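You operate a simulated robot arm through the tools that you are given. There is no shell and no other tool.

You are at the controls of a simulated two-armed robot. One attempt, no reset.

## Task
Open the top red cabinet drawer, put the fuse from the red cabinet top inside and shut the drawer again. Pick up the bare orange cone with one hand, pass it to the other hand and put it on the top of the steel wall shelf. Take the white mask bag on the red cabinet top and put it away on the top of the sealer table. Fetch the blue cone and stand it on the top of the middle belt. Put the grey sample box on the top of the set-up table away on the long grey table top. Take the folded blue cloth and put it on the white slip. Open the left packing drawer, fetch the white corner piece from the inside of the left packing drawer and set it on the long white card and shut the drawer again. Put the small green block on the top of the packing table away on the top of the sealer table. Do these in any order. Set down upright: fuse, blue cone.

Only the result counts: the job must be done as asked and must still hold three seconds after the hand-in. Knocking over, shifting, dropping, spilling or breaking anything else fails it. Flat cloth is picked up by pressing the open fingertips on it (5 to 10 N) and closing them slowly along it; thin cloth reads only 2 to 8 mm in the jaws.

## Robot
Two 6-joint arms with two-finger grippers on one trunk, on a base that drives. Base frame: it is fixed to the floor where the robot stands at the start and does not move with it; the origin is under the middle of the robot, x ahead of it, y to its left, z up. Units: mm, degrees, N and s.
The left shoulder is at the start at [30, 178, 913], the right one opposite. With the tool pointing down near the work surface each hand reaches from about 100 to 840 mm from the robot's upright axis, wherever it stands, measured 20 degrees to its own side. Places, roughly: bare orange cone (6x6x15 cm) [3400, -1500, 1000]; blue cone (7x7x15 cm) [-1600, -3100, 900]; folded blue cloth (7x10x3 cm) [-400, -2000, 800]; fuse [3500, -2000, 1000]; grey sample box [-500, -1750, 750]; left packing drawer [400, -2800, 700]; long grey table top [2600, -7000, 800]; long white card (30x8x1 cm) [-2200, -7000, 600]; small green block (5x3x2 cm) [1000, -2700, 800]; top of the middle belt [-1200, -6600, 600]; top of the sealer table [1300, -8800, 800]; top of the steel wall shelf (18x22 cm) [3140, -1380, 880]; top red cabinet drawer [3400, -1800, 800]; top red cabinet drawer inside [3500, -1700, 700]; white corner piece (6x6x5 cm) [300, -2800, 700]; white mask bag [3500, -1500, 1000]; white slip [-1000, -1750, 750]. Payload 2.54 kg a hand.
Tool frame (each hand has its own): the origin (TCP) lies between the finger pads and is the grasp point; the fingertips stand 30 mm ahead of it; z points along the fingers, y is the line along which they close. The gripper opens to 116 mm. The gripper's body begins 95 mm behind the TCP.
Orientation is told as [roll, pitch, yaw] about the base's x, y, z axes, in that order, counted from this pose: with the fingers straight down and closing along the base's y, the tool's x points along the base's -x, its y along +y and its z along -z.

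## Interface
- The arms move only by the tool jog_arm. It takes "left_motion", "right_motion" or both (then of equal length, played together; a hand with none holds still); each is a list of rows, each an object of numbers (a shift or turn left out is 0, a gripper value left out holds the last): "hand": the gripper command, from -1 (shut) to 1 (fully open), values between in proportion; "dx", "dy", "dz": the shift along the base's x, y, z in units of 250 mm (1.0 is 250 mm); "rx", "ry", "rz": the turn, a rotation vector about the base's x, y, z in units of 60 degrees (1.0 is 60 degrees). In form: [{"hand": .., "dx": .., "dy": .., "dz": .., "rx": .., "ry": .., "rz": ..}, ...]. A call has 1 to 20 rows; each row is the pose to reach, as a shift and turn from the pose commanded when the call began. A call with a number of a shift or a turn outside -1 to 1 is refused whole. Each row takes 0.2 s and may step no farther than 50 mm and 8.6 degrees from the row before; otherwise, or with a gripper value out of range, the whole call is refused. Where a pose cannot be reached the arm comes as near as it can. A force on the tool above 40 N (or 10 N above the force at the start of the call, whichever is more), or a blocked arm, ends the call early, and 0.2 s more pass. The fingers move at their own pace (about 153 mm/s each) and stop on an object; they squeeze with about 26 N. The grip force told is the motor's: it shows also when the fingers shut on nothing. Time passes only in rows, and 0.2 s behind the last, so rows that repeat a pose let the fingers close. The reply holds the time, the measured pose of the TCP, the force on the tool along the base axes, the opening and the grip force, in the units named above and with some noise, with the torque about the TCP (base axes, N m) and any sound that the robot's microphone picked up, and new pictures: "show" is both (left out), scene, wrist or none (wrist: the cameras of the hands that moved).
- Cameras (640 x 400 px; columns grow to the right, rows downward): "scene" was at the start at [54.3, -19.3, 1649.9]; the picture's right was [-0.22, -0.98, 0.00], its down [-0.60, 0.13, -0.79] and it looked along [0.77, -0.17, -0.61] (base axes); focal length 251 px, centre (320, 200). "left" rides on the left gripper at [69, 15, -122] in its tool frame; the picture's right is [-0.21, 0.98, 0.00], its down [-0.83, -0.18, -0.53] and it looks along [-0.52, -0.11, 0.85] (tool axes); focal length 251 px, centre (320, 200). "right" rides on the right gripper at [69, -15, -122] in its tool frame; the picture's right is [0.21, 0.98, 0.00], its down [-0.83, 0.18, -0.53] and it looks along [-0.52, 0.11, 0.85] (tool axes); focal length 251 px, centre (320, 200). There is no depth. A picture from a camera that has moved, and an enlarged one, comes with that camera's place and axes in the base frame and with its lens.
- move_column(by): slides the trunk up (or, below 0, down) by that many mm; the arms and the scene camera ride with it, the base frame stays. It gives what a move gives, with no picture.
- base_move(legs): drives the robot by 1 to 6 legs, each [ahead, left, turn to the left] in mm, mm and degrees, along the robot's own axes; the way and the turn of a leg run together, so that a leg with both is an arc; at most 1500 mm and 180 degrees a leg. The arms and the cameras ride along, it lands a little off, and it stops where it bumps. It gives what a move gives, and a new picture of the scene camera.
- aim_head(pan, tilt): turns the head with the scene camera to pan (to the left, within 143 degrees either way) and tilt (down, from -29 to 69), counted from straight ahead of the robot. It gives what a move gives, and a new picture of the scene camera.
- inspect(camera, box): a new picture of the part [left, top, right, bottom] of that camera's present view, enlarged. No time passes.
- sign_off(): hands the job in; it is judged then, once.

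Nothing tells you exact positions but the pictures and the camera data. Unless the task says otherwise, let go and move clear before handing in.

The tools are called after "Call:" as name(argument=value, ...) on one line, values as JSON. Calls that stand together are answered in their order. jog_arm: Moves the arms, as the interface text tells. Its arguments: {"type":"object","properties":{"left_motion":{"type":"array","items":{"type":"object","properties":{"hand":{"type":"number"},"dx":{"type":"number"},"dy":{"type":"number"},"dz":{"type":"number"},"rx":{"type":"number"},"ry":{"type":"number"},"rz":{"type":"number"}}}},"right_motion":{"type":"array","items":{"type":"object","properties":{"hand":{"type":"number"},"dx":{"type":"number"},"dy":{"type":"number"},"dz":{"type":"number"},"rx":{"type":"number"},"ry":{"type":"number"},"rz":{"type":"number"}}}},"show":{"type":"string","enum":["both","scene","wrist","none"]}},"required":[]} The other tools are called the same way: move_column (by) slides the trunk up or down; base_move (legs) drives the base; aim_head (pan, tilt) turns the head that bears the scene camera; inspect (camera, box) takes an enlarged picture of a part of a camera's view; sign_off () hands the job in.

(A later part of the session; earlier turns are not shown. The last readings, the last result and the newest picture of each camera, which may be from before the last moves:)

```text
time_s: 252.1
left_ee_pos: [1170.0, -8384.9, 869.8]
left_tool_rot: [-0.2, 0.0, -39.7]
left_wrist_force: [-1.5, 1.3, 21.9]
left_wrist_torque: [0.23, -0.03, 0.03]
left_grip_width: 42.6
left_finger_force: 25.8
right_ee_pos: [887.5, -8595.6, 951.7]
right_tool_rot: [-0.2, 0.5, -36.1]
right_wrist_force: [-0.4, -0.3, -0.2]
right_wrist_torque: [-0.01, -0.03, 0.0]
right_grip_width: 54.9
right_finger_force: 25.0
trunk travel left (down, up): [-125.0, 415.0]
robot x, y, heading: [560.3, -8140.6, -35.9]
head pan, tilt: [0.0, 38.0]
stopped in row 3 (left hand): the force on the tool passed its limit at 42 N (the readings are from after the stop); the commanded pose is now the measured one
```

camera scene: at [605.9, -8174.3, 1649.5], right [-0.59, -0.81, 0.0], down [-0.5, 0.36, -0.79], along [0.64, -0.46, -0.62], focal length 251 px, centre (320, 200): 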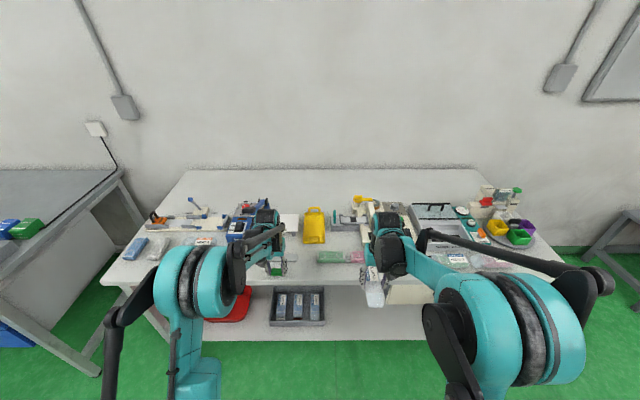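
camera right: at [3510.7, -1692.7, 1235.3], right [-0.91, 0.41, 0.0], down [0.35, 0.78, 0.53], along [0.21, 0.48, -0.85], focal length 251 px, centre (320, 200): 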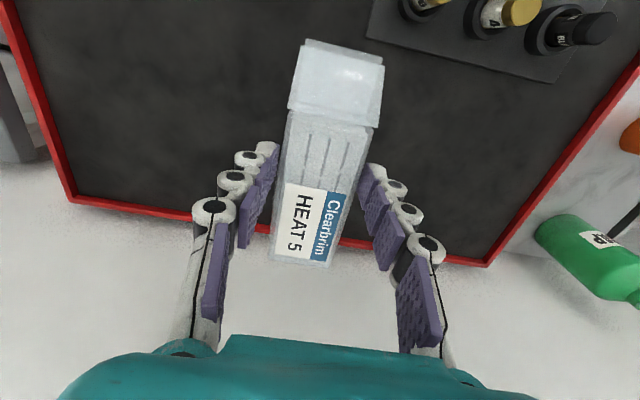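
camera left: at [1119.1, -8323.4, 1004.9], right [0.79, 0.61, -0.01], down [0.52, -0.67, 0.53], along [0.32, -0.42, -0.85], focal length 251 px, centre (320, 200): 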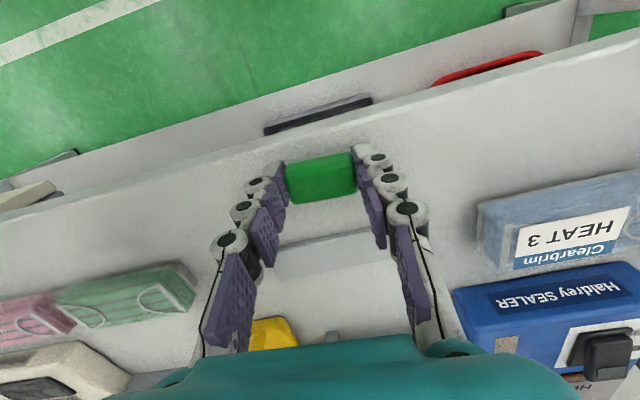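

Block is on the table. Releasing and lifting away.

Call:
jog_arm(left_motion=[{"hand": 0.1}, {"hand": 0.1}, {"dz": 0.12, "hand": 0.1}, {"dz": 0.3, "hand": 0.1}, {"dz": 0.36, "hand": 0.1, "dx": -0.1, "dy": 0.075}, {"dz": 0.36, "hand": 0.1, "dx": -0.22, "dy": 0.165}], show="both")

Call:
inspect(camera="scene", box=[220, 200, 400, 300])

```text
time_s: 253.5
left_ee_pos: [1115.7, -8344.8, 958.4]
left_tool_rot: [-0.1, 0.0, -39.7]
left_wrist_force: [-0.4, 0.6, 0.0]
left_wrist_torque: [-0.01, -0.04, 0.01]
left_grip_width: 63.7
left_finger_force: 0.1
right_ee_pos: [888.1, -8593.9, 951.8]
right_tool_rot: [-0.1, 0.6, -36.0]
right_wrist_force: [0.4, -0.5, -0.1]
right_wrist_torque: [-0.01, 0.03, -0.01]
right_grip_width: 55.0
right_finger_force: 25.3
trunk travel left (down, up): [-125.0, 415.0]
robot x, y, heading: [562.4, -8140.4, -36.3]
head pan, tilt: [0.0, 38.0]
camera scene: at [605.5, -8173.9, 1649.6], right [-0.59, -0.81, 0.0], down [-0.5, 0.36, -0.79], along [0.64, -0.46, -0.62], focal length 251 px, centre (320, 200)
camera left: at [1073.6, -8288.0, 1080.7], right [0.79, 0.61, 0.0], down [0.52, -0.67, 0.53], along [0.33, -0.42, -0.85], focal length 251 px, centre (320, 200)
```

scene: 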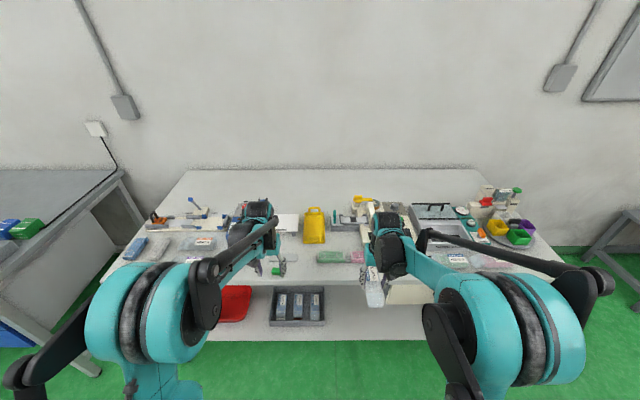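
left: 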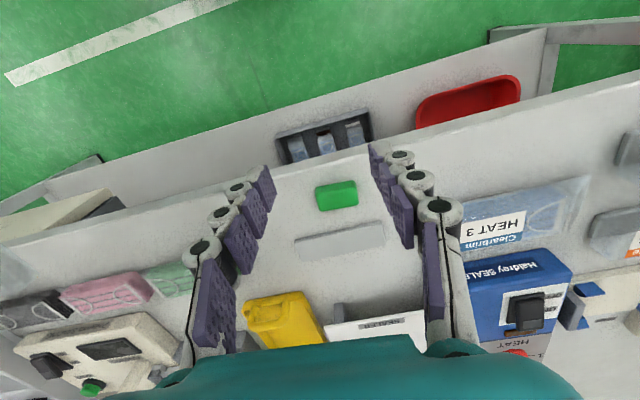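

```text
3.56 times, centred on (310, 250) of scene
camera zoom: at [605.5, -8173.9, 1649.6], right [-0.59, -0.81, 0.0], down [-0.5, 0.36, -0.79], along [0.64, -0.46, -0.62], focal length 892 px, centre (356, 22)
```

zoom: 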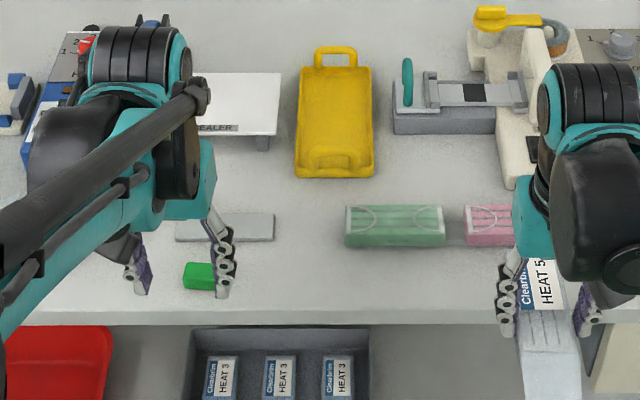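

Block is placed. For the bag I'll turn it 90° to lie along the free front strip in front of the mask stacks; shifting the base left and rotating the right hand first.

Call:
base_move(legs=[[0, 200, 0]])

Call:
jog_arm(right_motion=[{"rz": 0.14}, {"rz": 0.28}, {"rz": 0.42}, {"rz": 0.56}, {"rz": 0.7}, {"rz": 0.84}], show="none")

Call:
jog_arm(right_motion=[{"rz": 0.14}, {"rz": 0.28}, {"rz": 0.42}, {"rz": 0.56}, {"rz": 0.66}], show="both")

```text
time_s: 255.1
left_ee_pos: [1237.3, -8179.9, 957.5]
left_tool_rot: [-0.3, 0.1, -39.5]
left_wrist_force: [0.4, 0.4, -0.5]
left_wrist_torque: [-0.02, 0.01, 0.01]
left_grip_width: 63.7
left_finger_force: 0.0
right_ee_pos: [1009.7, -8430.5, 950.4]
right_tool_rot: [-0.1, 0.6, -35.8]
right_wrist_force: [0.4, 0.2, 0.0]
right_wrist_torque: [-0.03, 0.02, -0.03]
right_grip_width: 54.9
right_finger_force: 25.7
trunk travel left (down, up): [-125.0, 415.0]
robot x, y, heading: [680.6, -7978.4, -36.3]
head pan, tilt: [0.0, 38.0]
camera scene: at [725.4, -8010.8, 1649.5], right [-0.59, -0.81, 0.0], down [-0.5, 0.36, -0.79], along [0.64, -0.46, -0.62], focal length 251 px, centre (320, 200)
```

scene: 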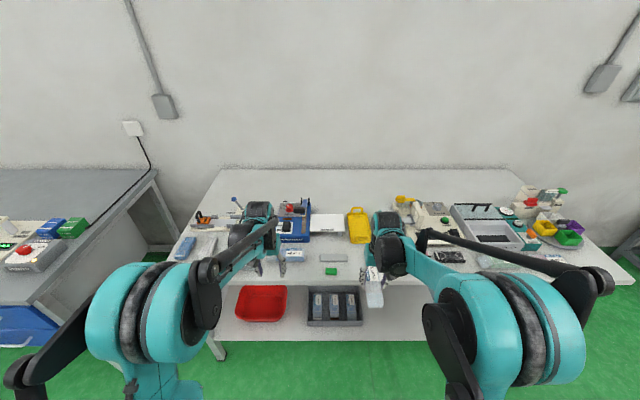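

```text
time_s: 256.5
left_ee_pos: [1236.8, -8180.3, 957.7]
left_tool_rot: [-0.2, 0.1, -39.5]
left_wrist_force: [-1.1, 0.5, -0.1]
left_wrist_torque: [0.0, -0.03, -0.02]
left_grip_width: 63.6
left_finger_force: 0.1
right_ee_pos: [1007.8, -8430.9, 951.5]
right_tool_rot: [-0.1, 0.6, 14.6]
right_wrist_force: [-0.4, -0.9, 0.2]
right_wrist_torque: [-0.02, 0.02, -0.02]
right_grip_width: 54.8
right_finger_force: 25.8
trunk travel left (down, up): [-125.0, 415.0]
robot x, y, heading: [681.1, -7976.4, -35.8]
head pan, tilt: [0.0, 38.0]
```

```text
time_s: 257.7
left_ee_pos: [1236.5, -8180.3, 958.0]
left_tool_rot: [-0.2, 0.1, -39.6]
left_wrist_force: [-0.8, 0.2, 0.2]
left_wrist_torque: [0.01, 0.02, 0.0]
left_grip_width: 63.6
left_finger_force: 0.1
right_ee_pos: [1008.2, -8431.3, 951.2]
right_tool_rot: [-0.2, 0.5, 54.3]
right_wrist_force: [0.2, -0.9, -0.5]
right_wrist_torque: [0.01, 0.0, 0.02]
right_grip_width: 54.9
right_finger_force: 26.4
trunk travel left (down, up): [-125.0, 415.0]
robot x, y, heading: [678.9, -7980.2, -36.1]
head pan, tilt: [0.0, 38.0]
camera scene: at [724.4, -8012.2, 1649.5], right [-0.59, -0.81, 0.0], down [-0.5, 0.36, -0.79], along [0.64, -0.46, -0.62], focal length 251 px, centre (320, 200)
camera right: at [981.5, -8496.0, 1073.7], right [-0.92, 0.4, 0.0], down [0.34, 0.78, 0.52], along [0.21, 0.48, -0.85], focal length 251 px, centre (320, 200)
```

scene: 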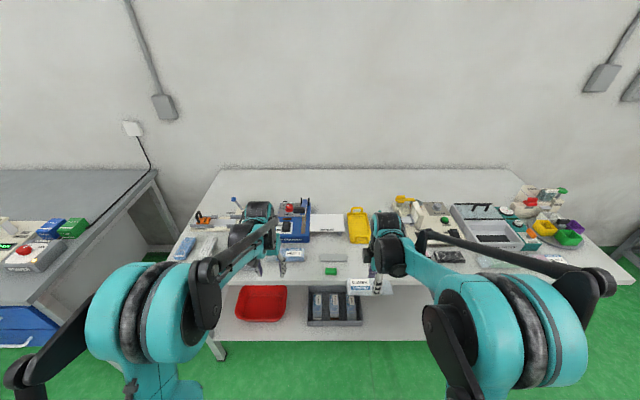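
right: 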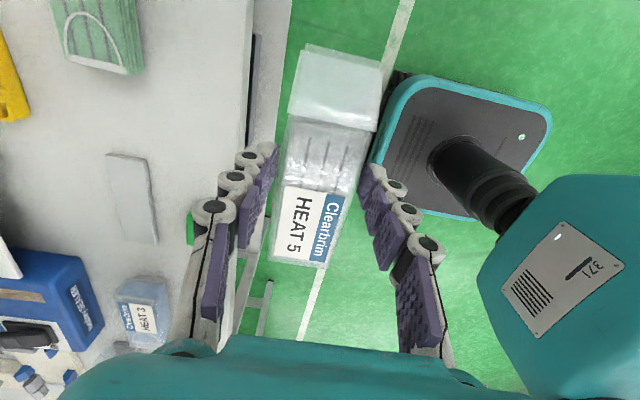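

Call:
jog_arm(right_motion=[{"dx": 0.13, "dy": -0.06}, {"dx": 0.27, "dy": -0.125}, {"dx": 0.404, "dy": -0.188}, {"dx": 0.404, "dy": -0.188, "dz": -0.12}], show="both")

Call:
inspect(camera="scene", box=[300, 200, 480, 310])

```text
time_s: 258.7
left_ee_pos: [1236.1, -8181.0, 957.7]
left_tool_rot: [-0.2, 0.1, -39.4]
left_wrist_force: [0.2, 0.0, 0.0]
left_wrist_torque: [0.0, -0.01, -0.04]
left_grip_width: 63.9
left_finger_force: 0.1
right_ee_pos: [1109.2, -8478.5, 920.2]
right_tool_rot: [-0.1, 0.6, 54.1]
right_wrist_force: [0.5, 0.4, 0.3]
right_wrist_torque: [0.0, -0.02, -0.04]
right_grip_width: 54.8
right_finger_force: 25.9
trunk travel left (down, up): [-125.0, 415.0]
robot x, y, heading: [679.7, -7978.8, -36.2]
head pan, tilt: [0.0, 38.0]
camera scene: at [724.3, -8012.3, 1649.5], right [-0.59, -0.81, 0.0], down [-0.5, 0.36, -0.79], along [0.64, -0.46, -0.62], focal length 251 px, centre (320, 200)
camera right: at [1082.6, -8542.5, 1043.6], right [-0.92, 0.4, 0.0], down [0.34, 0.78, 0.53], along [0.21, 0.48, -0.85], focal length 251 px, centre (320, 200)
```

scene: 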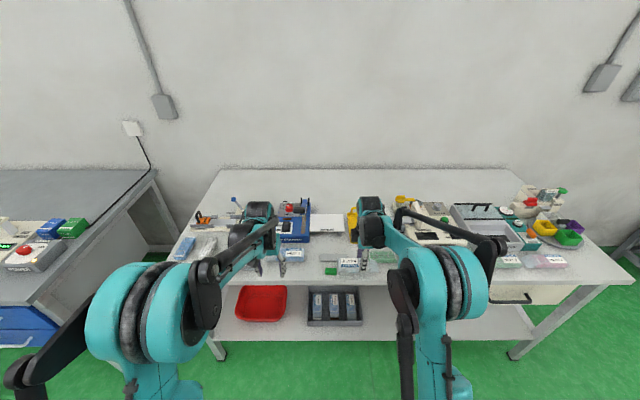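
right: 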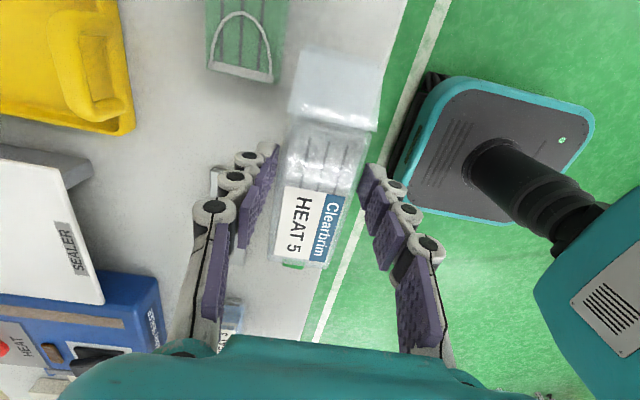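

```text
3.56 times, centred on (390, 255) of scene
camera zoom: at [724.3, -8012.3, 1649.5], right [-0.59, -0.81, 0.0], down [-0.5, 0.36, -0.79], along [0.64, -0.46, -0.62], focal length 892 px, centre (71, 4)
```

zoom: 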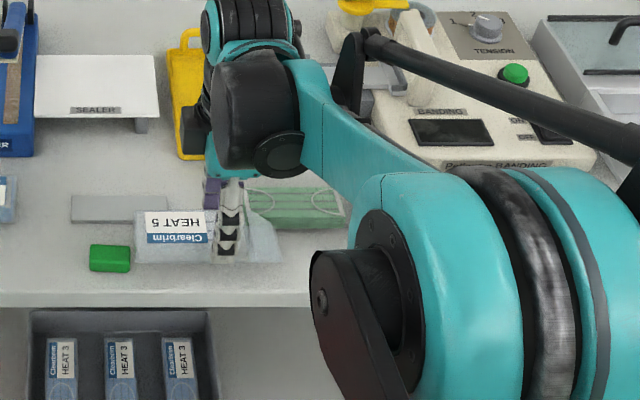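

Call:
jog_arm(right_motion=[{"dx": -0.024, "dy": -0.032}, {"dx": -0.024, "dy": -0.032, "dz": -0.07}, {"dx": -0.024, "dy": -0.032, "dz": -0.12}, {"dx": -0.024, "dy": -0.032, "dz": -0.15}], show="wrist")

Call:
inspect(camera="scene", box=[300, 200, 480, 310])

```text
time_s: 259.7
left_ee_pos: [1235.1, -8179.6, 959.1]
left_tool_rot: [-0.2, 0.0, -39.5]
left_wrist_force: [-0.3, 0.2, -0.1]
left_wrist_torque: [-0.03, 0.0, -0.01]
left_grip_width: 63.7
left_finger_force: 0.1
right_ee_pos: [1102.4, -8485.2, 883.4]
right_tool_rot: [0.0, 0.6, 54.1]
right_wrist_force: [-2.4, 1.9, 15.7]
right_wrist_torque: [0.1, 0.16, -0.02]
right_grip_width: 55.6
right_finger_force: 26.4
trunk travel left (down, up): [-125.0, 415.0]
robot x, y, heading: [678.0, -7982.9, -35.7]
head pan, tilt: [0.0, 38.0]
camera right: at [1075.2, -8549.5, 1007.0], right [-0.92, 0.4, 0.0], down [0.34, 0.78, 0.52], along [0.21, 0.48, -0.85], focal length 251 px, centre (320, 200)
```

right: 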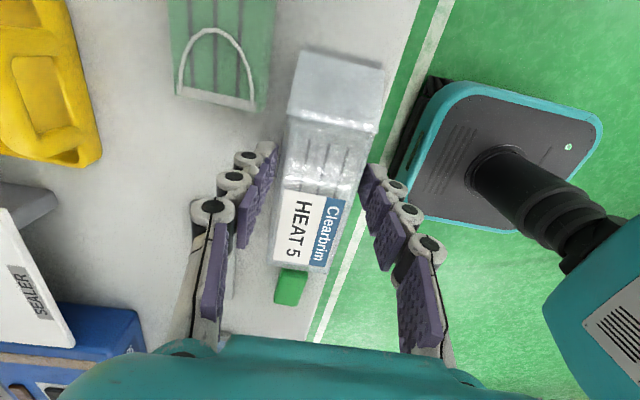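

```text
3.56 times, centred on (390, 255) of scene
camera zoom: at [723.0, -8010.4, 1649.8], right [-0.59, -0.81, 0.0], down [-0.5, 0.36, -0.79], along [0.64, -0.46, -0.61], focal length 892 px, centre (71, 4)
```

zoom: 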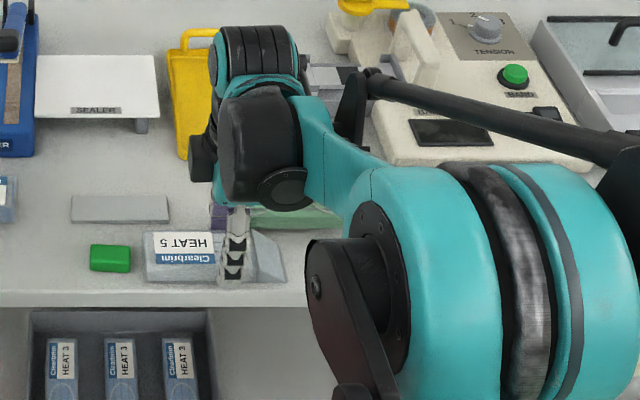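

Bag is resting on the table with margins around. Opening slightly and lifting straight up.

Call:
jog_arm(right_motion=[{"dz": 0.008}, {"dz": 0.008, "hand": 0.1}, {"dz": 0.008, "hand": 0.18}, {"dz": 0.1, "hand": 0.18}, {"dz": 0.25, "hand": 0.18}, {"dz": 0.4, "hand": 0.18}], show="both")

Call:
inspect(camera="scene", box=[300, 200, 480, 310])

```text
time_s: 261.1
left_ee_pos: [1234.2, -8181.3, 958.1]
left_tool_rot: [-0.1, 0.0, -39.5]
left_wrist_force: [-0.1, -0.5, -0.9]
left_wrist_torque: [-0.04, -0.05, 0.0]
left_grip_width: 63.7
left_finger_force: 0.0
right_ee_pos: [1102.5, -8485.6, 984.1]
right_tool_rot: [-0.1, 0.7, 54.1]
right_wrist_force: [0.2, 0.4, 0.1]
right_wrist_torque: [0.02, -0.01, -0.01]
right_grip_width: 68.7
right_finger_force: 0.1
trunk travel left (down, up): [-125.0, 415.0]
robot x, y, heading: [683.3, -7979.3, -35.7]
head pan, tilt: [0.0, 38.0]
camera scene: at [723.8, -8011.6, 1649.6], right [-0.59, -0.81, 0.0], down [-0.5, 0.36, -0.79], along [0.64, -0.46, -0.62], focal length 251 px, centre (320, 200)
camera right: at [1075.4, -8550.7, 1107.7], right [-0.92, 0.4, 0.0], down [0.34, 0.78, 0.52], along [0.21, 0.48, -0.85], focal length 251 px, centre (320, 200)
```

scene: 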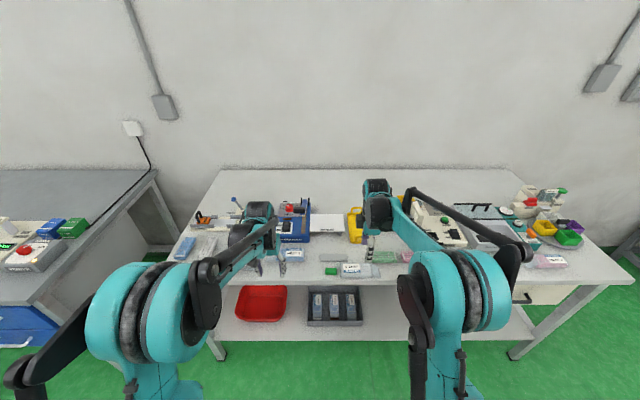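
right: 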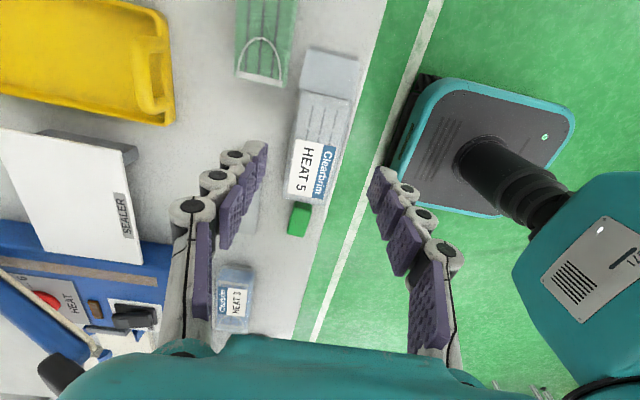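

```text
3.56 times, centred on (390, 255) of scene
camera zoom: at [723.8, -8011.6, 1649.6], right [-0.59, -0.81, 0.0], down [-0.5, 0.36, -0.79], along [0.64, -0.46, -0.62], focal length 892 px, centre (71, 4)
```

zoom: 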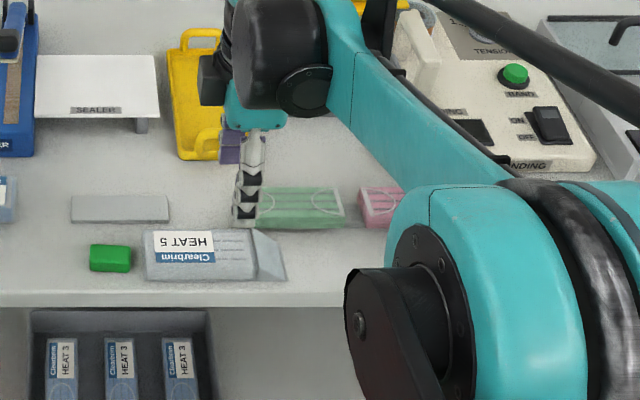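

Bag and block are both well placed. Retracting and turning the right hand back, then leaving the table.

Call:
jog_arm(right_motion=[{"dx": -0.12, "dy": 0.09}, {"dx": -0.25, "dy": 0.19, "rz": -0.14}, {"dx": -0.38, "dy": 0.285, "rz": -0.28}, {"dx": -0.38, "dy": 0.285, "rz": -0.42}, {"dx": -0.38, "dy": 0.285, "rz": -0.56}, {"dx": -0.38, "dy": 0.285, "rz": -0.7}, {"dx": -0.38, "dy": 0.285, "rz": -0.84}], left_motion=[{"dx": -0.05, "dy": 0.04}, {"dx": -0.12, "dy": 0.09, "rz": 0.02}, {"dx": -0.22, "dy": 0.165, "rz": 0.04}, {"dx": -0.3, "dy": 0.225, "rz": 0.058}, {"dx": -0.3, "dy": 0.225, "rz": 0.058}, {"dx": -0.3, "dy": 0.225, "rz": 0.058}, {"dx": -0.3, "dy": 0.225, "rz": 0.058}], show="none")

Call:
jog_arm(right_motion=[{"rz": -0.14}, {"rz": -0.28}, {"rz": -0.42}, {"rz": -0.56}, {"rz": -0.66}], show="none")

Call:
base_move(legs=[[-500, 0, 0], [0, 0, 180]])

Call:
aim_head(pan=-30, tilt=20)

Call:
aim_head(pan=30, tilt=20)

```text
time_s: 262.7
left_ee_pos: [1161.4, -8124.3, 958.3]
left_tool_rot: [-0.2, 0.0, -36.0]
left_wrist_force: [-0.4, 0.3, -0.2]
left_wrist_torque: [-0.02, 0.0, 0.04]
left_grip_width: 63.7
left_finger_force: 0.0
right_ee_pos: [1007.1, -8415.1, 982.1]
right_tool_rot: [0.0, 0.4, 3.6]
right_wrist_force: [-0.3, -0.6, 0.4]
right_wrist_torque: [0.0, -0.02, -0.02]
right_grip_width: 68.4
right_finger_force: 0.1
trunk travel left (down, up): [-125.0, 415.0]
robot x, y, heading: [679.1, -7975.1, -35.9]
head pan, tilt: [0.0, 38.0]
```

```text
time_s: 263.9
left_ee_pos: [1160.7, -8124.1, 957.0]
left_tool_rot: [-0.2, 0.1, -36.0]
left_wrist_force: [0.2, -0.3, -0.8]
left_wrist_torque: [0.02, -0.01, 0.01]
left_grip_width: 63.6
left_finger_force: 0.0
right_ee_pos: [1007.9, -8415.4, 983.7]
right_tool_rot: [0.0, 0.6, -36.0]
right_wrist_force: [0.6, -0.7, -0.3]
right_wrist_torque: [-0.02, 0.01, 0.02]
right_grip_width: 68.3
right_finger_force: 0.2
trunk travel left (down, up): [-125.0, 415.0]
robot x, y, heading: [679.6, -7978.6, -35.8]
head pan, tilt: [0.0, 38.0]
```

```text
time_s: 274.2
left_ee_pos: [-210.0, -7547.3, 957.1]
left_tool_rot: [-0.2, 0.1, 144.9]
left_wrist_force: [0.2, -0.1, 0.1]
left_wrist_torque: [-0.02, -0.02, 0.02]
left_grip_width: 63.9
left_finger_force: 0.0
right_ee_pos: [-62.1, -7253.9, 983.5]
right_tool_rot: [-0.1, 0.6, 145.0]
right_wrist_force: [1.0, -0.3, -0.8]
right_wrist_torque: [0.02, 0.0, 0.0]
right_grip_width: 68.6
right_finger_force: 0.0
trunk travel left (down, up): [-125.0, 415.0]
robot x, y, heading: [274.2, -7681.1, 144.8]
head pan, tilt: [0.0, 38.0]
camera scene: at [227.4, -7653.5, 1649.5], right [0.57, 0.82, 0.0], down [0.5, -0.35, -0.79], along [-0.65, 0.45, -0.62], focal length 251 px, centre (320, 200)
```

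scene: 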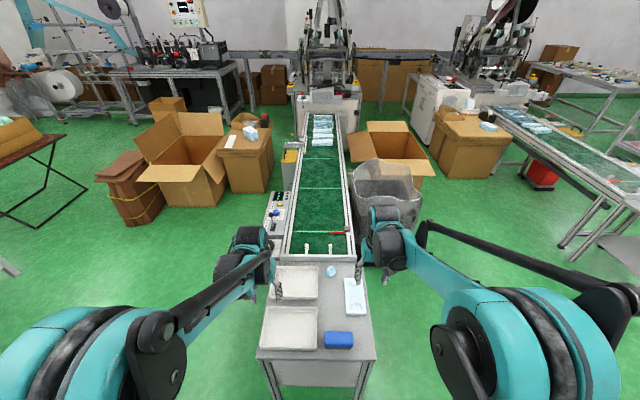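

```text
time_s: 275.1
left_ee_pos: [-210.1, -7546.8, 958.0]
left_tool_rot: [-0.2, 0.1, 144.9]
left_wrist_force: [-0.2, 0.3, 0.0]
left_wrist_torque: [-0.03, 0.01, 0.03]
left_grip_width: 63.6
left_finger_force: 0.0
right_ee_pos: [-62.1, -7254.5, 983.4]
right_tool_rot: [-0.1, 0.6, 145.1]
right_wrist_force: [-0.3, -1.4, -0.1]
right_wrist_torque: [0.0, -0.03, 0.03]
right_grip_width: 68.2
right_finger_force: 0.0
trunk travel left (down, up): [-125.0, 415.0]
robot x, y, heading: [274.6, -7686.8, 145.1]
head pan, tilt: [-30.0, 20.0]
camera scene: at [258.7, -7618.5, 1677.9], right [0.91, 0.42, 0.0], down [0.15, -0.31, -0.94], along [-0.4, 0.85, -0.34], focal length 251 px, centre (320, 200)
```

scene: 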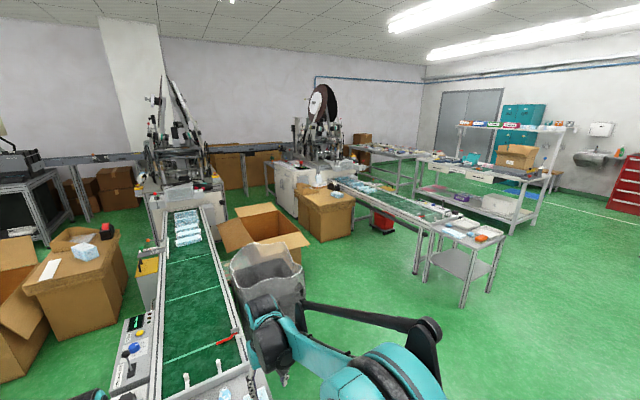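

```text
time_s: 276.4
left_ee_pos: [-210.5, -7548.0, 957.0]
left_tool_rot: [-0.2, 0.2, 145.0]
left_wrist_force: [-0.2, 0.0, 0.8]
left_wrist_torque: [-0.04, -0.04, 0.01]
left_grip_width: 63.9
left_finger_force: 0.1
right_ee_pos: [-62.4, -7255.0, 983.6]
right_tool_rot: [-0.1, 0.6, 145.1]
right_wrist_force: [0.6, 1.2, -0.2]
right_wrist_torque: [0.02, 0.03, 0.02]
right_grip_width: 68.4
right_finger_force: 0.1
trunk travel left (down, up): [-125.0, 415.0]
robot x, y, heading: [272.8, -7689.6, 145.3]
head pan, tilt: [30.0, 20.0]
camera scene: at [205.4, -7694.7, 1678.0], right [0.09, 1.0, 0.0], down [0.34, -0.03, -0.94], along [-0.94, 0.08, -0.34], focal length 251 px, centre (320, 200)
```

scene: 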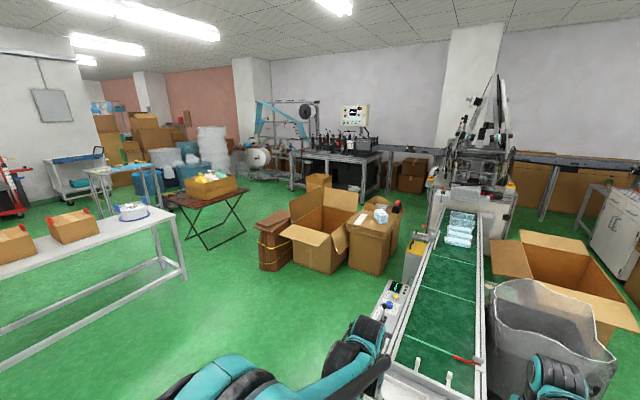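

The belt directly ahead is the middle belt, and the long white card seems to lie on the cardboard box left of it. Next I head to the aisle behind the set-up table via the corridor behind the packing table.

Call:
base_move(legs=[[0, 0, -2], [0, -1450, 0], [0, -1450, 0]])

Call:
aim_head(pan=0, tilt=20)

```text
time_s: 290.9
left_ee_pos: [1548.2, -5202.6, 957.3]
left_tool_rot: [-0.2, 0.1, 142.4]
left_wrist_force: [0.2, 0.3, -0.3]
left_wrist_torque: [-0.02, 0.03, 0.0]
left_grip_width: 63.9
left_finger_force: 0.1
right_ee_pos: [1708.0, -4916.3, 982.8]
right_tool_rot: [-0.2, 0.6, 142.7]
right_wrist_force: [0.2, -0.2, 0.6]
right_wrist_torque: [0.01, 0.04, 0.03]
right_grip_width: 68.5
right_finger_force: 0.1
trunk travel left (down, up): [-125.0, 415.0]
robot x, y, heading: [2024.2, -5360.5, 142.8]
head pan, tilt: [30.0, 20.0]
camera scene: at [1957.4, -5367.9, 1678.0], right [0.13, 0.99, 0.0], down [0.34, -0.04, -0.94], along [-0.93, 0.12, -0.34], focal length 251 px, centre (320, 200)
```

scene: 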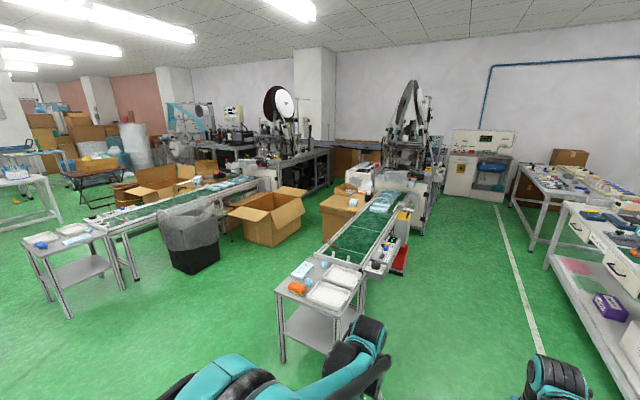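

```text
time_s: 291.8
left_ee_pos: [1547.9, -5204.7, 957.0]
left_tool_rot: [-0.2, 0.0, 142.5]
left_wrist_force: [0.4, -0.6, -0.6]
left_wrist_torque: [-0.03, 0.01, 0.07]
left_grip_width: 63.8
left_finger_force: 0.1
right_ee_pos: [1707.8, -4917.4, 982.6]
right_tool_rot: [-0.1, 0.6, 142.7]
right_wrist_force: [-0.3, -0.7, 0.8]
right_wrist_torque: [-0.03, 0.01, -0.01]
right_grip_width: 68.4
right_finger_force: 0.2
trunk travel left (down, up): [-125.0, 415.0]
robot x, y, heading: [2027.7, -5361.1, 142.5]
head pan, tilt: [0.0, 20.0]
camera scene: at [1975.5, -5323.7, 1677.9], right [0.61, 0.8, 0.0], down [0.27, -0.21, -0.94], along [-0.75, 0.57, -0.34], focal length 251 px, centre (320, 200)
```

scene: 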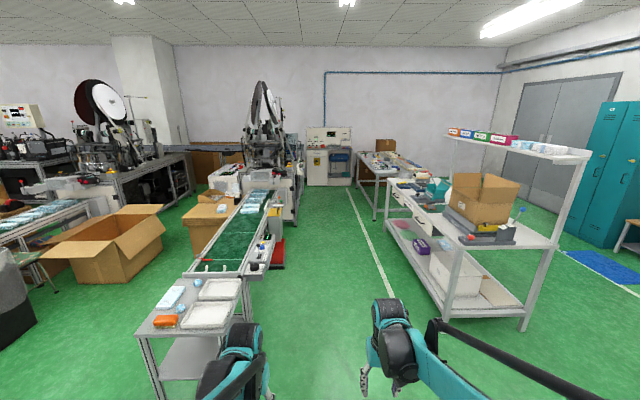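

The corridor between the belt and the packing table (drawers on this side) is free. Driving in and turning to face the packing table's drawer side.

Call:
base_move(legs=[[0, 0, 0.6], [1300, -200, 0], [1000, -80, 0], [0, 0, -90]])

Call:
aim_head(pan=15, tilt=35)

```text
time_s: 307.4
left_ee_pos: [500.9, -3285.9, 956.9]
left_tool_rot: [-0.1, 0.1, 52.8]
left_wrist_force: [-0.7, 0.2, -0.3]
left_wrist_torque: [0.01, 0.01, -0.02]
left_grip_width: 63.6
left_finger_force: 0.1
right_ee_pos: [788.2, -3442.4, 982.0]
right_tool_rot: [0.0, 0.5, 52.9]
right_wrist_force: [-0.6, 0.6, 0.4]
right_wrist_torque: [0.01, -0.01, 0.0]
right_grip_width: 68.3
right_finger_force: 0.1
trunk travel left (down, up): [-125.0, 415.0]
robot x, y, heading: [349.0, -3762.4, 53.0]
head pan, tilt: [0.0, 20.0]
camera scene: at [383.5, -3713.6, 1677.9], right [0.8, -0.6, 0.0], down [-0.21, -0.27, -0.94], along [0.57, 0.75, -0.34], focal length 251 px, centre (320, 200)
```

scene: 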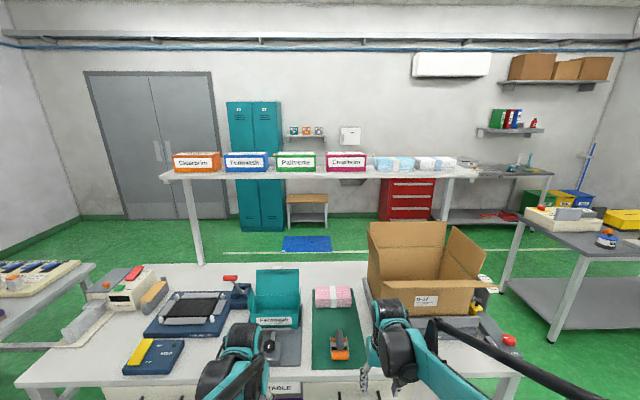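

```text
time_s: 308.1
left_ee_pos: [501.0, -3285.2, 958.3]
left_tool_rot: [-0.2, 0.1, 52.8]
left_wrist_force: [-0.9, 0.1, -1.2]
left_wrist_torque: [0.0, 0.0, 0.02]
left_grip_width: 63.6
left_finger_force: 0.0
right_ee_pos: [788.8, -3442.2, 982.8]
right_tool_rot: [-0.1, 0.6, 52.8]
right_wrist_force: [1.1, 0.1, -0.3]
right_wrist_torque: [0.02, -0.01, -0.01]
right_grip_width: 68.4
right_finger_force: 0.0
trunk travel left (down, up): [-125.0, 415.0]
robot x, y, heading: [345.8, -3763.5, 52.8]
head pan, tilt: [15.0, 35.0]
camera scene: at [360.4, -3706.1, 1654.2], right [0.93, -0.38, 0.0], down [-0.22, -0.53, -0.82], along [0.31, 0.76, -0.57], focal length 251 px, centre (320, 200)
```

scene: 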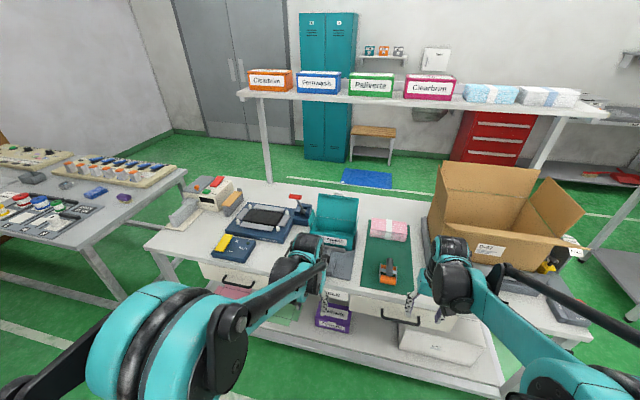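

Call:
aim_head(pan=80, tilt=30)

Call:
aim_head(pan=125, tilt=30)

```text
time_s: 309.5
left_ee_pos: [502.0, -3285.1, 958.3]
left_tool_rot: [-0.2, 0.1, 52.7]
left_wrist_force: [0.0, 0.1, 0.7]
left_wrist_torque: [-0.01, -0.04, -0.03]
left_grip_width: 63.8
left_finger_force: 0.0
right_ee_pos: [789.3, -3444.0, 982.9]
right_tool_rot: [-0.2, 0.7, 52.9]
right_wrist_force: [0.9, -0.4, -0.5]
right_wrist_torque: [0.01, -0.03, 0.0]
right_grip_width: 68.3
right_finger_force: 0.0
trunk travel left (down, up): [-125.0, 415.0]
robot x, y, heading: [346.0, -3766.1, 53.2]
head pan, tilt: [80.0, 30.0]
camera scene: at [265.7, -3721.3, 1661.9], right [0.73, 0.68, 0.0], down [0.34, -0.37, -0.87], along [-0.59, 0.64, -0.5], focal length 251 px, centre (320, 200)
```

scene: 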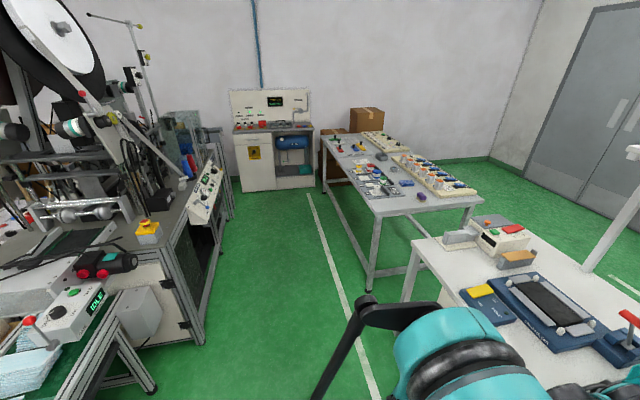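

```text
time_s: 310.6
left_ee_pos: [503.1, -3284.8, 957.7]
left_tool_rot: [-0.3, 0.2, 52.8]
left_wrist_force: [0.3, -0.7, -0.3]
left_wrist_torque: [0.02, -0.01, 0.0]
left_grip_width: 63.8
left_finger_force: 0.0
right_ee_pos: [789.6, -3443.2, 983.6]
right_tool_rot: [-0.1, 0.6, 52.9]
right_wrist_force: [-0.1, -1.0, -0.1]
right_wrist_torque: [-0.03, 0.01, -0.01]
right_grip_width: 68.5
right_finger_force: 0.1
trunk travel left (down, up): [-125.0, 415.0]
robot x, y, heading: [343.2, -3762.2, 52.6]
head pan, tilt: [125.0, 30.0]
camera scene: at [236.8, -3784.2, 1661.9], right [0.04, 1.0, 0.0], down [0.5, -0.02, -0.87], along [-0.87, 0.03, -0.5], focal length 251 px, centre (320, 200)
```

scene: 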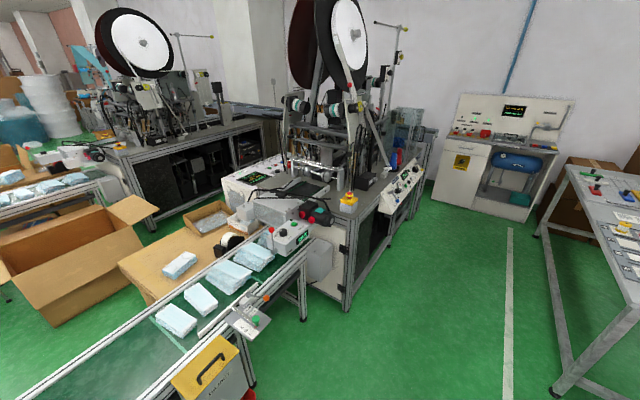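

The aisle is about 1 m wide. Strafing left into it behind the set-up table.

Call:
base_move(legs=[[0, 1400, 0], [60, 400, 0]])

Call:
aim_head(pan=0, tilt=50)

```text
time_s: 319.7
left_ee_pos: [-908.7, -2158.8, 956.2]
left_tool_rot: [-0.3, 0.1, 53.5]
left_wrist_force: [-0.3, 0.5, 0.4]
left_wrist_torque: [-0.01, 0.02, 0.01]
left_grip_width: 63.9
left_finger_force: 0.1
right_ee_pos: [-621.4, -2314.0, 984.0]
right_tool_rot: [-0.1, 0.6, 53.6]
right_wrist_force: [-0.1, 0.9, 0.1]
right_wrist_torque: [-0.05, -0.01, -0.01]
right_grip_width: 68.6
right_finger_force: 0.1
trunk travel left (down, up): [-125.0, 415.0]
robot x, y, heading: [-1060.2, -2643.8, 53.9]
head pan, tilt: [125.0, 30.0]
camera scene: at [-1168.7, -2661.4, 1661.9], right [0.02, 1.0, 0.0], down [0.5, -0.01, -0.87], along [-0.87, 0.02, -0.5], focal length 251 px, centre (320, 200)
```

scene: 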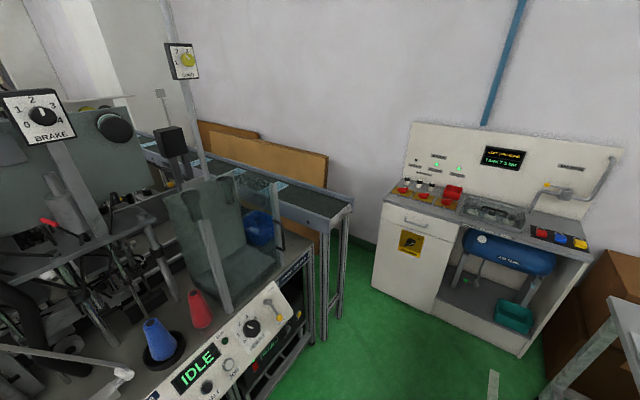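

```text
time_s: 321.8
left_ee_pos: [-909.9, -2158.9, 958.9]
left_tool_rot: [-0.2, 0.0, 53.5]
left_wrist_force: [-0.1, -0.1, 0.3]
left_wrist_torque: [0.02, 0.01, 0.02]
left_grip_width: 64.0
left_finger_force: 0.0
right_ee_pos: [-619.7, -2315.3, 983.5]
right_tool_rot: [0.0, 0.6, 53.7]
right_wrist_force: [0.3, -0.2, -0.3]
right_wrist_torque: [-0.02, -0.03, 0.01]
right_grip_width: 68.3
right_finger_force: 0.0
trunk travel left (down, up): [-125.0, 415.0]
robot x, y, heading: [-1061.6, -2637.1, 53.7]
head pan, tilt: [0.0, 50.0]
camera scene: at [-1031.9, -2602.4, 1632.4], right [0.81, -0.59, 0.0], down [-0.45, -0.62, -0.64], along [0.38, 0.52, -0.77], focal length 251 px, centre (320, 200)
```

scene: 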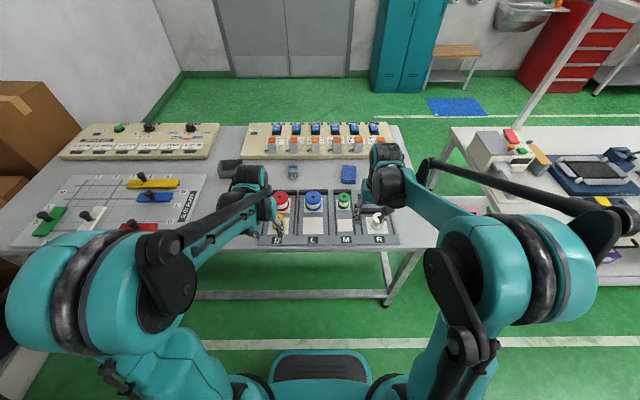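

Call:
inspect(camera="scene", box=[190, 120, 430, 270])

Call:
inspect(camera="left", box=[0, 0, 640, 400])

Call:
inspect(camera="right", box=[0, 0, 640, 400])

```text
2.67 times, centred on (310, 195) of scene
camera zoom: at [-1031.9, -2602.4, 1632.4], right [0.81, -0.59, 0.0], down [-0.45, -0.62, -0.64], along [0.38, 0.52, -0.77], focal length 669 px, centre (347, 213)
```

zoom: 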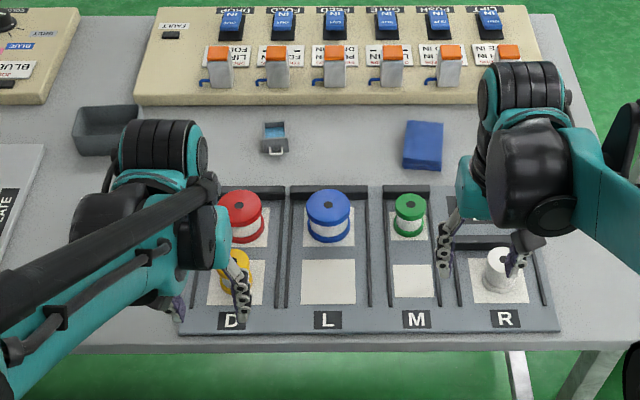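

```text
1.00 times, centred on (320, 200) of left (not enlarged: the box is as wide or as high as the picture)
camera zoom: at [-963.1, -2205.1, 1080.0], right [-0.66, 0.75, 0.0], down [0.64, 0.56, 0.53], along [0.4, 0.35, -0.85], focal length 251 px, centre (320, 200)
```

zoom: 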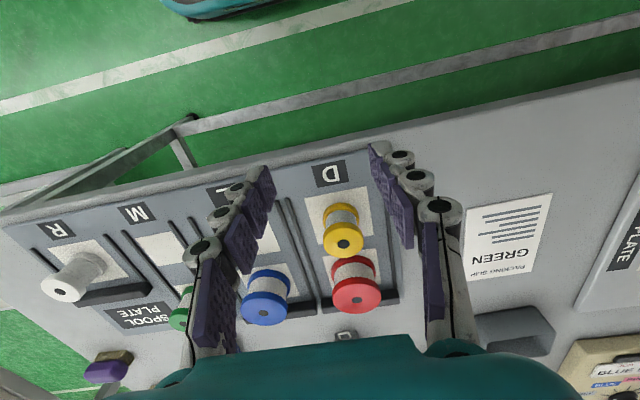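

```text
1.00 times, centred on (320, 200) of right (not enlarged: the box is as wide or as high as the picture)
camera zoom: at [-647.7, -2378.4, 1106.3], right [-0.91, 0.41, 0.0], down [0.35, 0.78, 0.52], along [0.21, 0.48, -0.85], focal length 251 px, centre (320, 200)
```

zoom: 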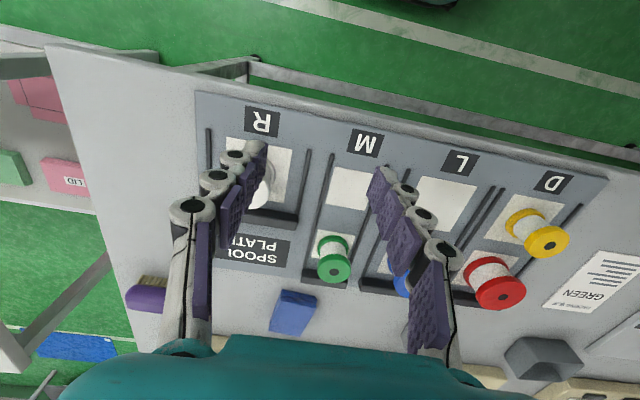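

Table top is at about z≈770; the cloth is at ≈[−414, −1989], the slip centred at ≈[−955, −1792], the grey box at ≈[−614, −1812]. Driving 185 mm closer.

Call:
base_move(legs=[[185, 0, -0.6]])

Call:
inspect(camera="right", box=[0, 0, 640, 400])

```text
time_s: 323.3
left_ee_pos: [-792.4, -2011.6, 957.4]
left_tool_rot: [-0.2, 0.1, 52.7]
left_wrist_force: [-0.7, 0.5, -0.8]
left_wrist_torque: [-0.04, 0.06, -0.03]
left_grip_width: 63.7
left_finger_force: 0.0
right_ee_pos: [-504.4, -2171.7, 982.4]
right_tool_rot: [-0.1, 0.8, 52.9]
right_wrist_force: [0.5, 0.2, -0.8]
right_wrist_torque: [-0.03, 0.07, -0.02]
right_grip_width: 68.5
right_finger_force: 0.1
trunk travel left (down, up): [-125.0, 415.0]
robot x, y, heading: [-946.3, -2490.8, 52.8]
head pan, tilt: [0.0, 50.0]
camera scene: at [-919.4, -2453.0, 1632.3], right [0.8, -0.6, 0.0], down [-0.46, -0.61, -0.64], along [0.39, 0.51, -0.77], focal length 251 px, centre (320, 200)
```

scene: 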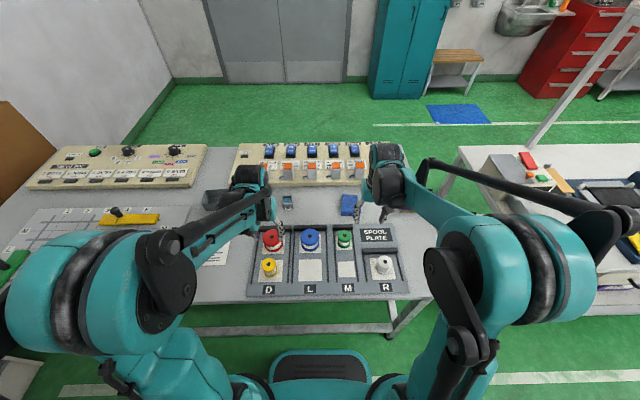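

```text
1.00 times, centred on (320, 200) of right (not enlarged: the box is as wide or as high as the picture)
camera zoom: at [-532.7, -2234.4, 1105.8], right [-0.91, 0.42, 0.0], down [0.36, 0.77, 0.52], along [0.22, 0.48, -0.85], focal length 251 px, centre (320, 200)
```

zoom: 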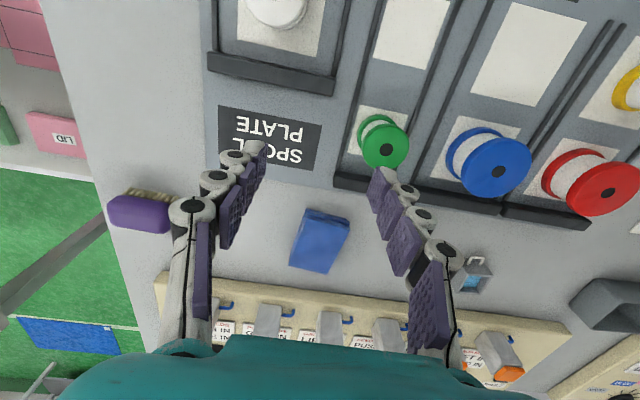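

The cloth is ~200 mm ahead of the right hand. Moving above it, opening wide.

Call:
jog_arm(right_motion=[{"dx": 0.074, "dy": 0.148, "hand": 0.5, "rz": -0.02}, {"dx": 0.148, "dy": 0.296, "hand": 0.75, "rz": -0.04}, {"dx": 0.222, "dy": 0.444, "hand": 0.75, "rz": -0.06}, {"dx": 0.296, "dy": 0.592, "hand": 0.75, "rz": -0.07}, {"dx": 0.369, "dy": 0.739, "hand": 0.75, "rz": -0.07}, {"dx": 0.369, "dy": 0.739, "dz": -0.18, "hand": 0.75, "rz": -0.07}, {"dx": 0.369, "dy": 0.739, "dz": -0.36, "hand": 0.75, "rz": -0.07}], show="wrist")

```text
time_s: 324.9
left_ee_pos: [-791.7, -2011.6, 956.8]
left_tool_rot: [-0.2, 0.1, 52.9]
left_wrist_force: [-0.1, 0.6, -0.7]
left_wrist_torque: [-0.06, -0.02, -0.01]
left_grip_width: 63.7
left_finger_force: 0.0
right_ee_pos: [-411.6, -1985.7, 891.1]
right_tool_rot: [-0.1, 0.6, 48.7]
right_wrist_force: [-0.1, -0.3, -0.3]
right_wrist_torque: [-0.02, 0.02, -0.02]
right_grip_width: 101.3
right_finger_force: 0.1
trunk travel left (down, up): [-125.0, 415.0]
robot x, y, heading: [-946.0, -2492.4, 53.0]
head pan, tilt: [0.0, 50.0]
camera right: at [-444.9, -2046.9, 1014.7], right [-0.88, 0.48, 0.0], down [0.41, 0.75, 0.52], along [0.25, 0.46, -0.85], focal length 251 px, centre (320, 200)
```

right: 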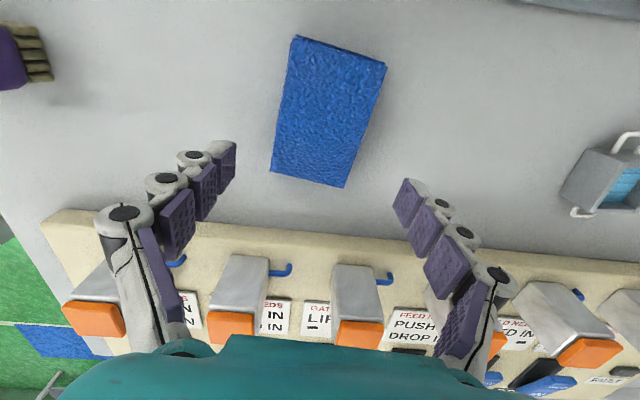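

Call:
jog_arm(right_motion=[{"dx": -0.029, "dy": -0.038, "dz": -0.1, "rz": -0.05}, {"dx": -0.029, "dy": -0.038, "dz": -0.2, "rz": -0.05}, {"dx": -0.029, "dy": -0.038, "dz": -0.3, "rz": -0.05}, {"dx": -0.029, "dy": -0.038, "dz": -0.33, "rz": -0.05}], show="wrist")

```text
time_s: 325.9
left_ee_pos: [-797.0, -2014.7, 962.0]
left_tool_rot: [-0.3, -0.3, 52.9]
left_wrist_force: [-1.2, -0.1, 0.6]
left_wrist_torque: [0.01, -0.05, -0.02]
left_grip_width: 63.8
left_finger_force: 0.1
right_ee_pos: [-421.7, -1995.7, 822.9]
right_tool_rot: [0.0, -0.1, 45.7]
right_wrist_force: [5.0, 13.5, 76.6]
right_wrist_torque: [0.72, 0.72, -0.4]
right_grip_width: 85.1
right_finger_force: 45.5
trunk travel left (down, up): [-125.0, 415.0]
robot x, y, heading: [-950.7, -2488.7, 53.0]
head pan, tilt: [0.0, 50.0]
stopped in row 4 (right hand): the force on the tool passed its limit at 48 N (the readings are from after the stop); the commanded pose is now the measured one
camera right: at [-459.5, -2056.5, 944.8], right [-0.85, 0.53, 0.0], down [0.44, 0.72, 0.54], along [0.28, 0.46, -0.84], focal length 251 px, centre (320, 200)
```

right: 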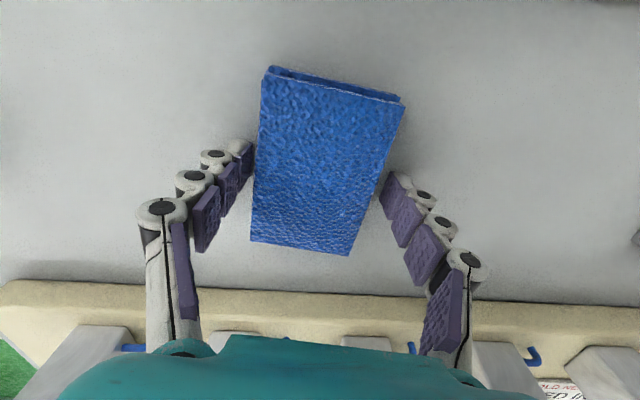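

The hand met something early (fingers touching at nominal tip height ~793). Let me look closely before continuing.

Call:
inspect(camera="right", box=[130, 50, 480, 270])

Call:
inspect(camera="scene", box=[300, 160, 420, 240])

```text
1.82 times, centred on (305, 160) of right
camera zoom: at [-459.5, -2056.5, 944.8], right [-0.85, 0.53, 0.0], down [0.44, 0.72, 0.54], along [0.28, 0.46, -0.84], focal length 457 px, centre (347, 273)
```

zoom: 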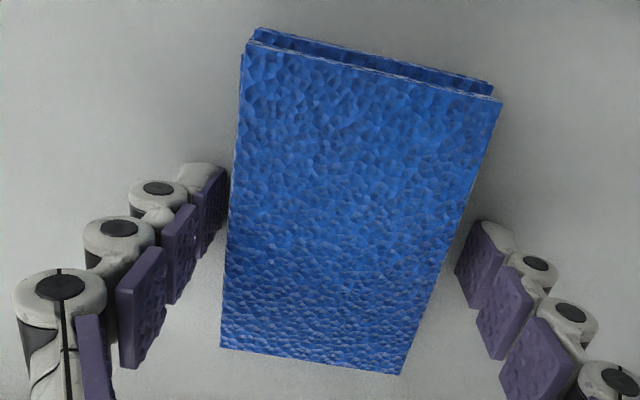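

```text
5.00 times, centred on (360, 200) of scene
camera zoom: at [-927.8, -2459.8, 1633.8], right [0.8, -0.6, 0.0], down [-0.46, -0.61, -0.65], along [0.39, 0.52, -0.76], focal length 1255 px, centre (120, 200)
```

zoom: 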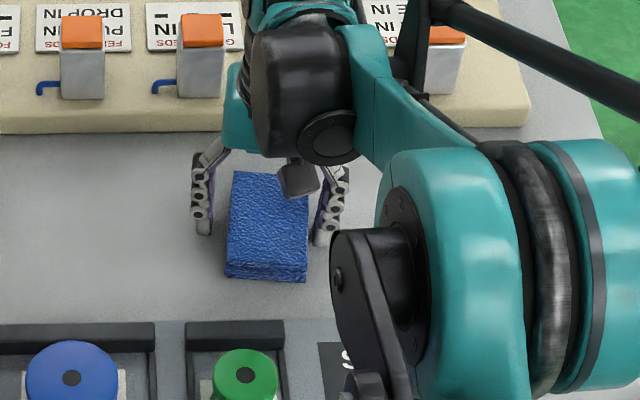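

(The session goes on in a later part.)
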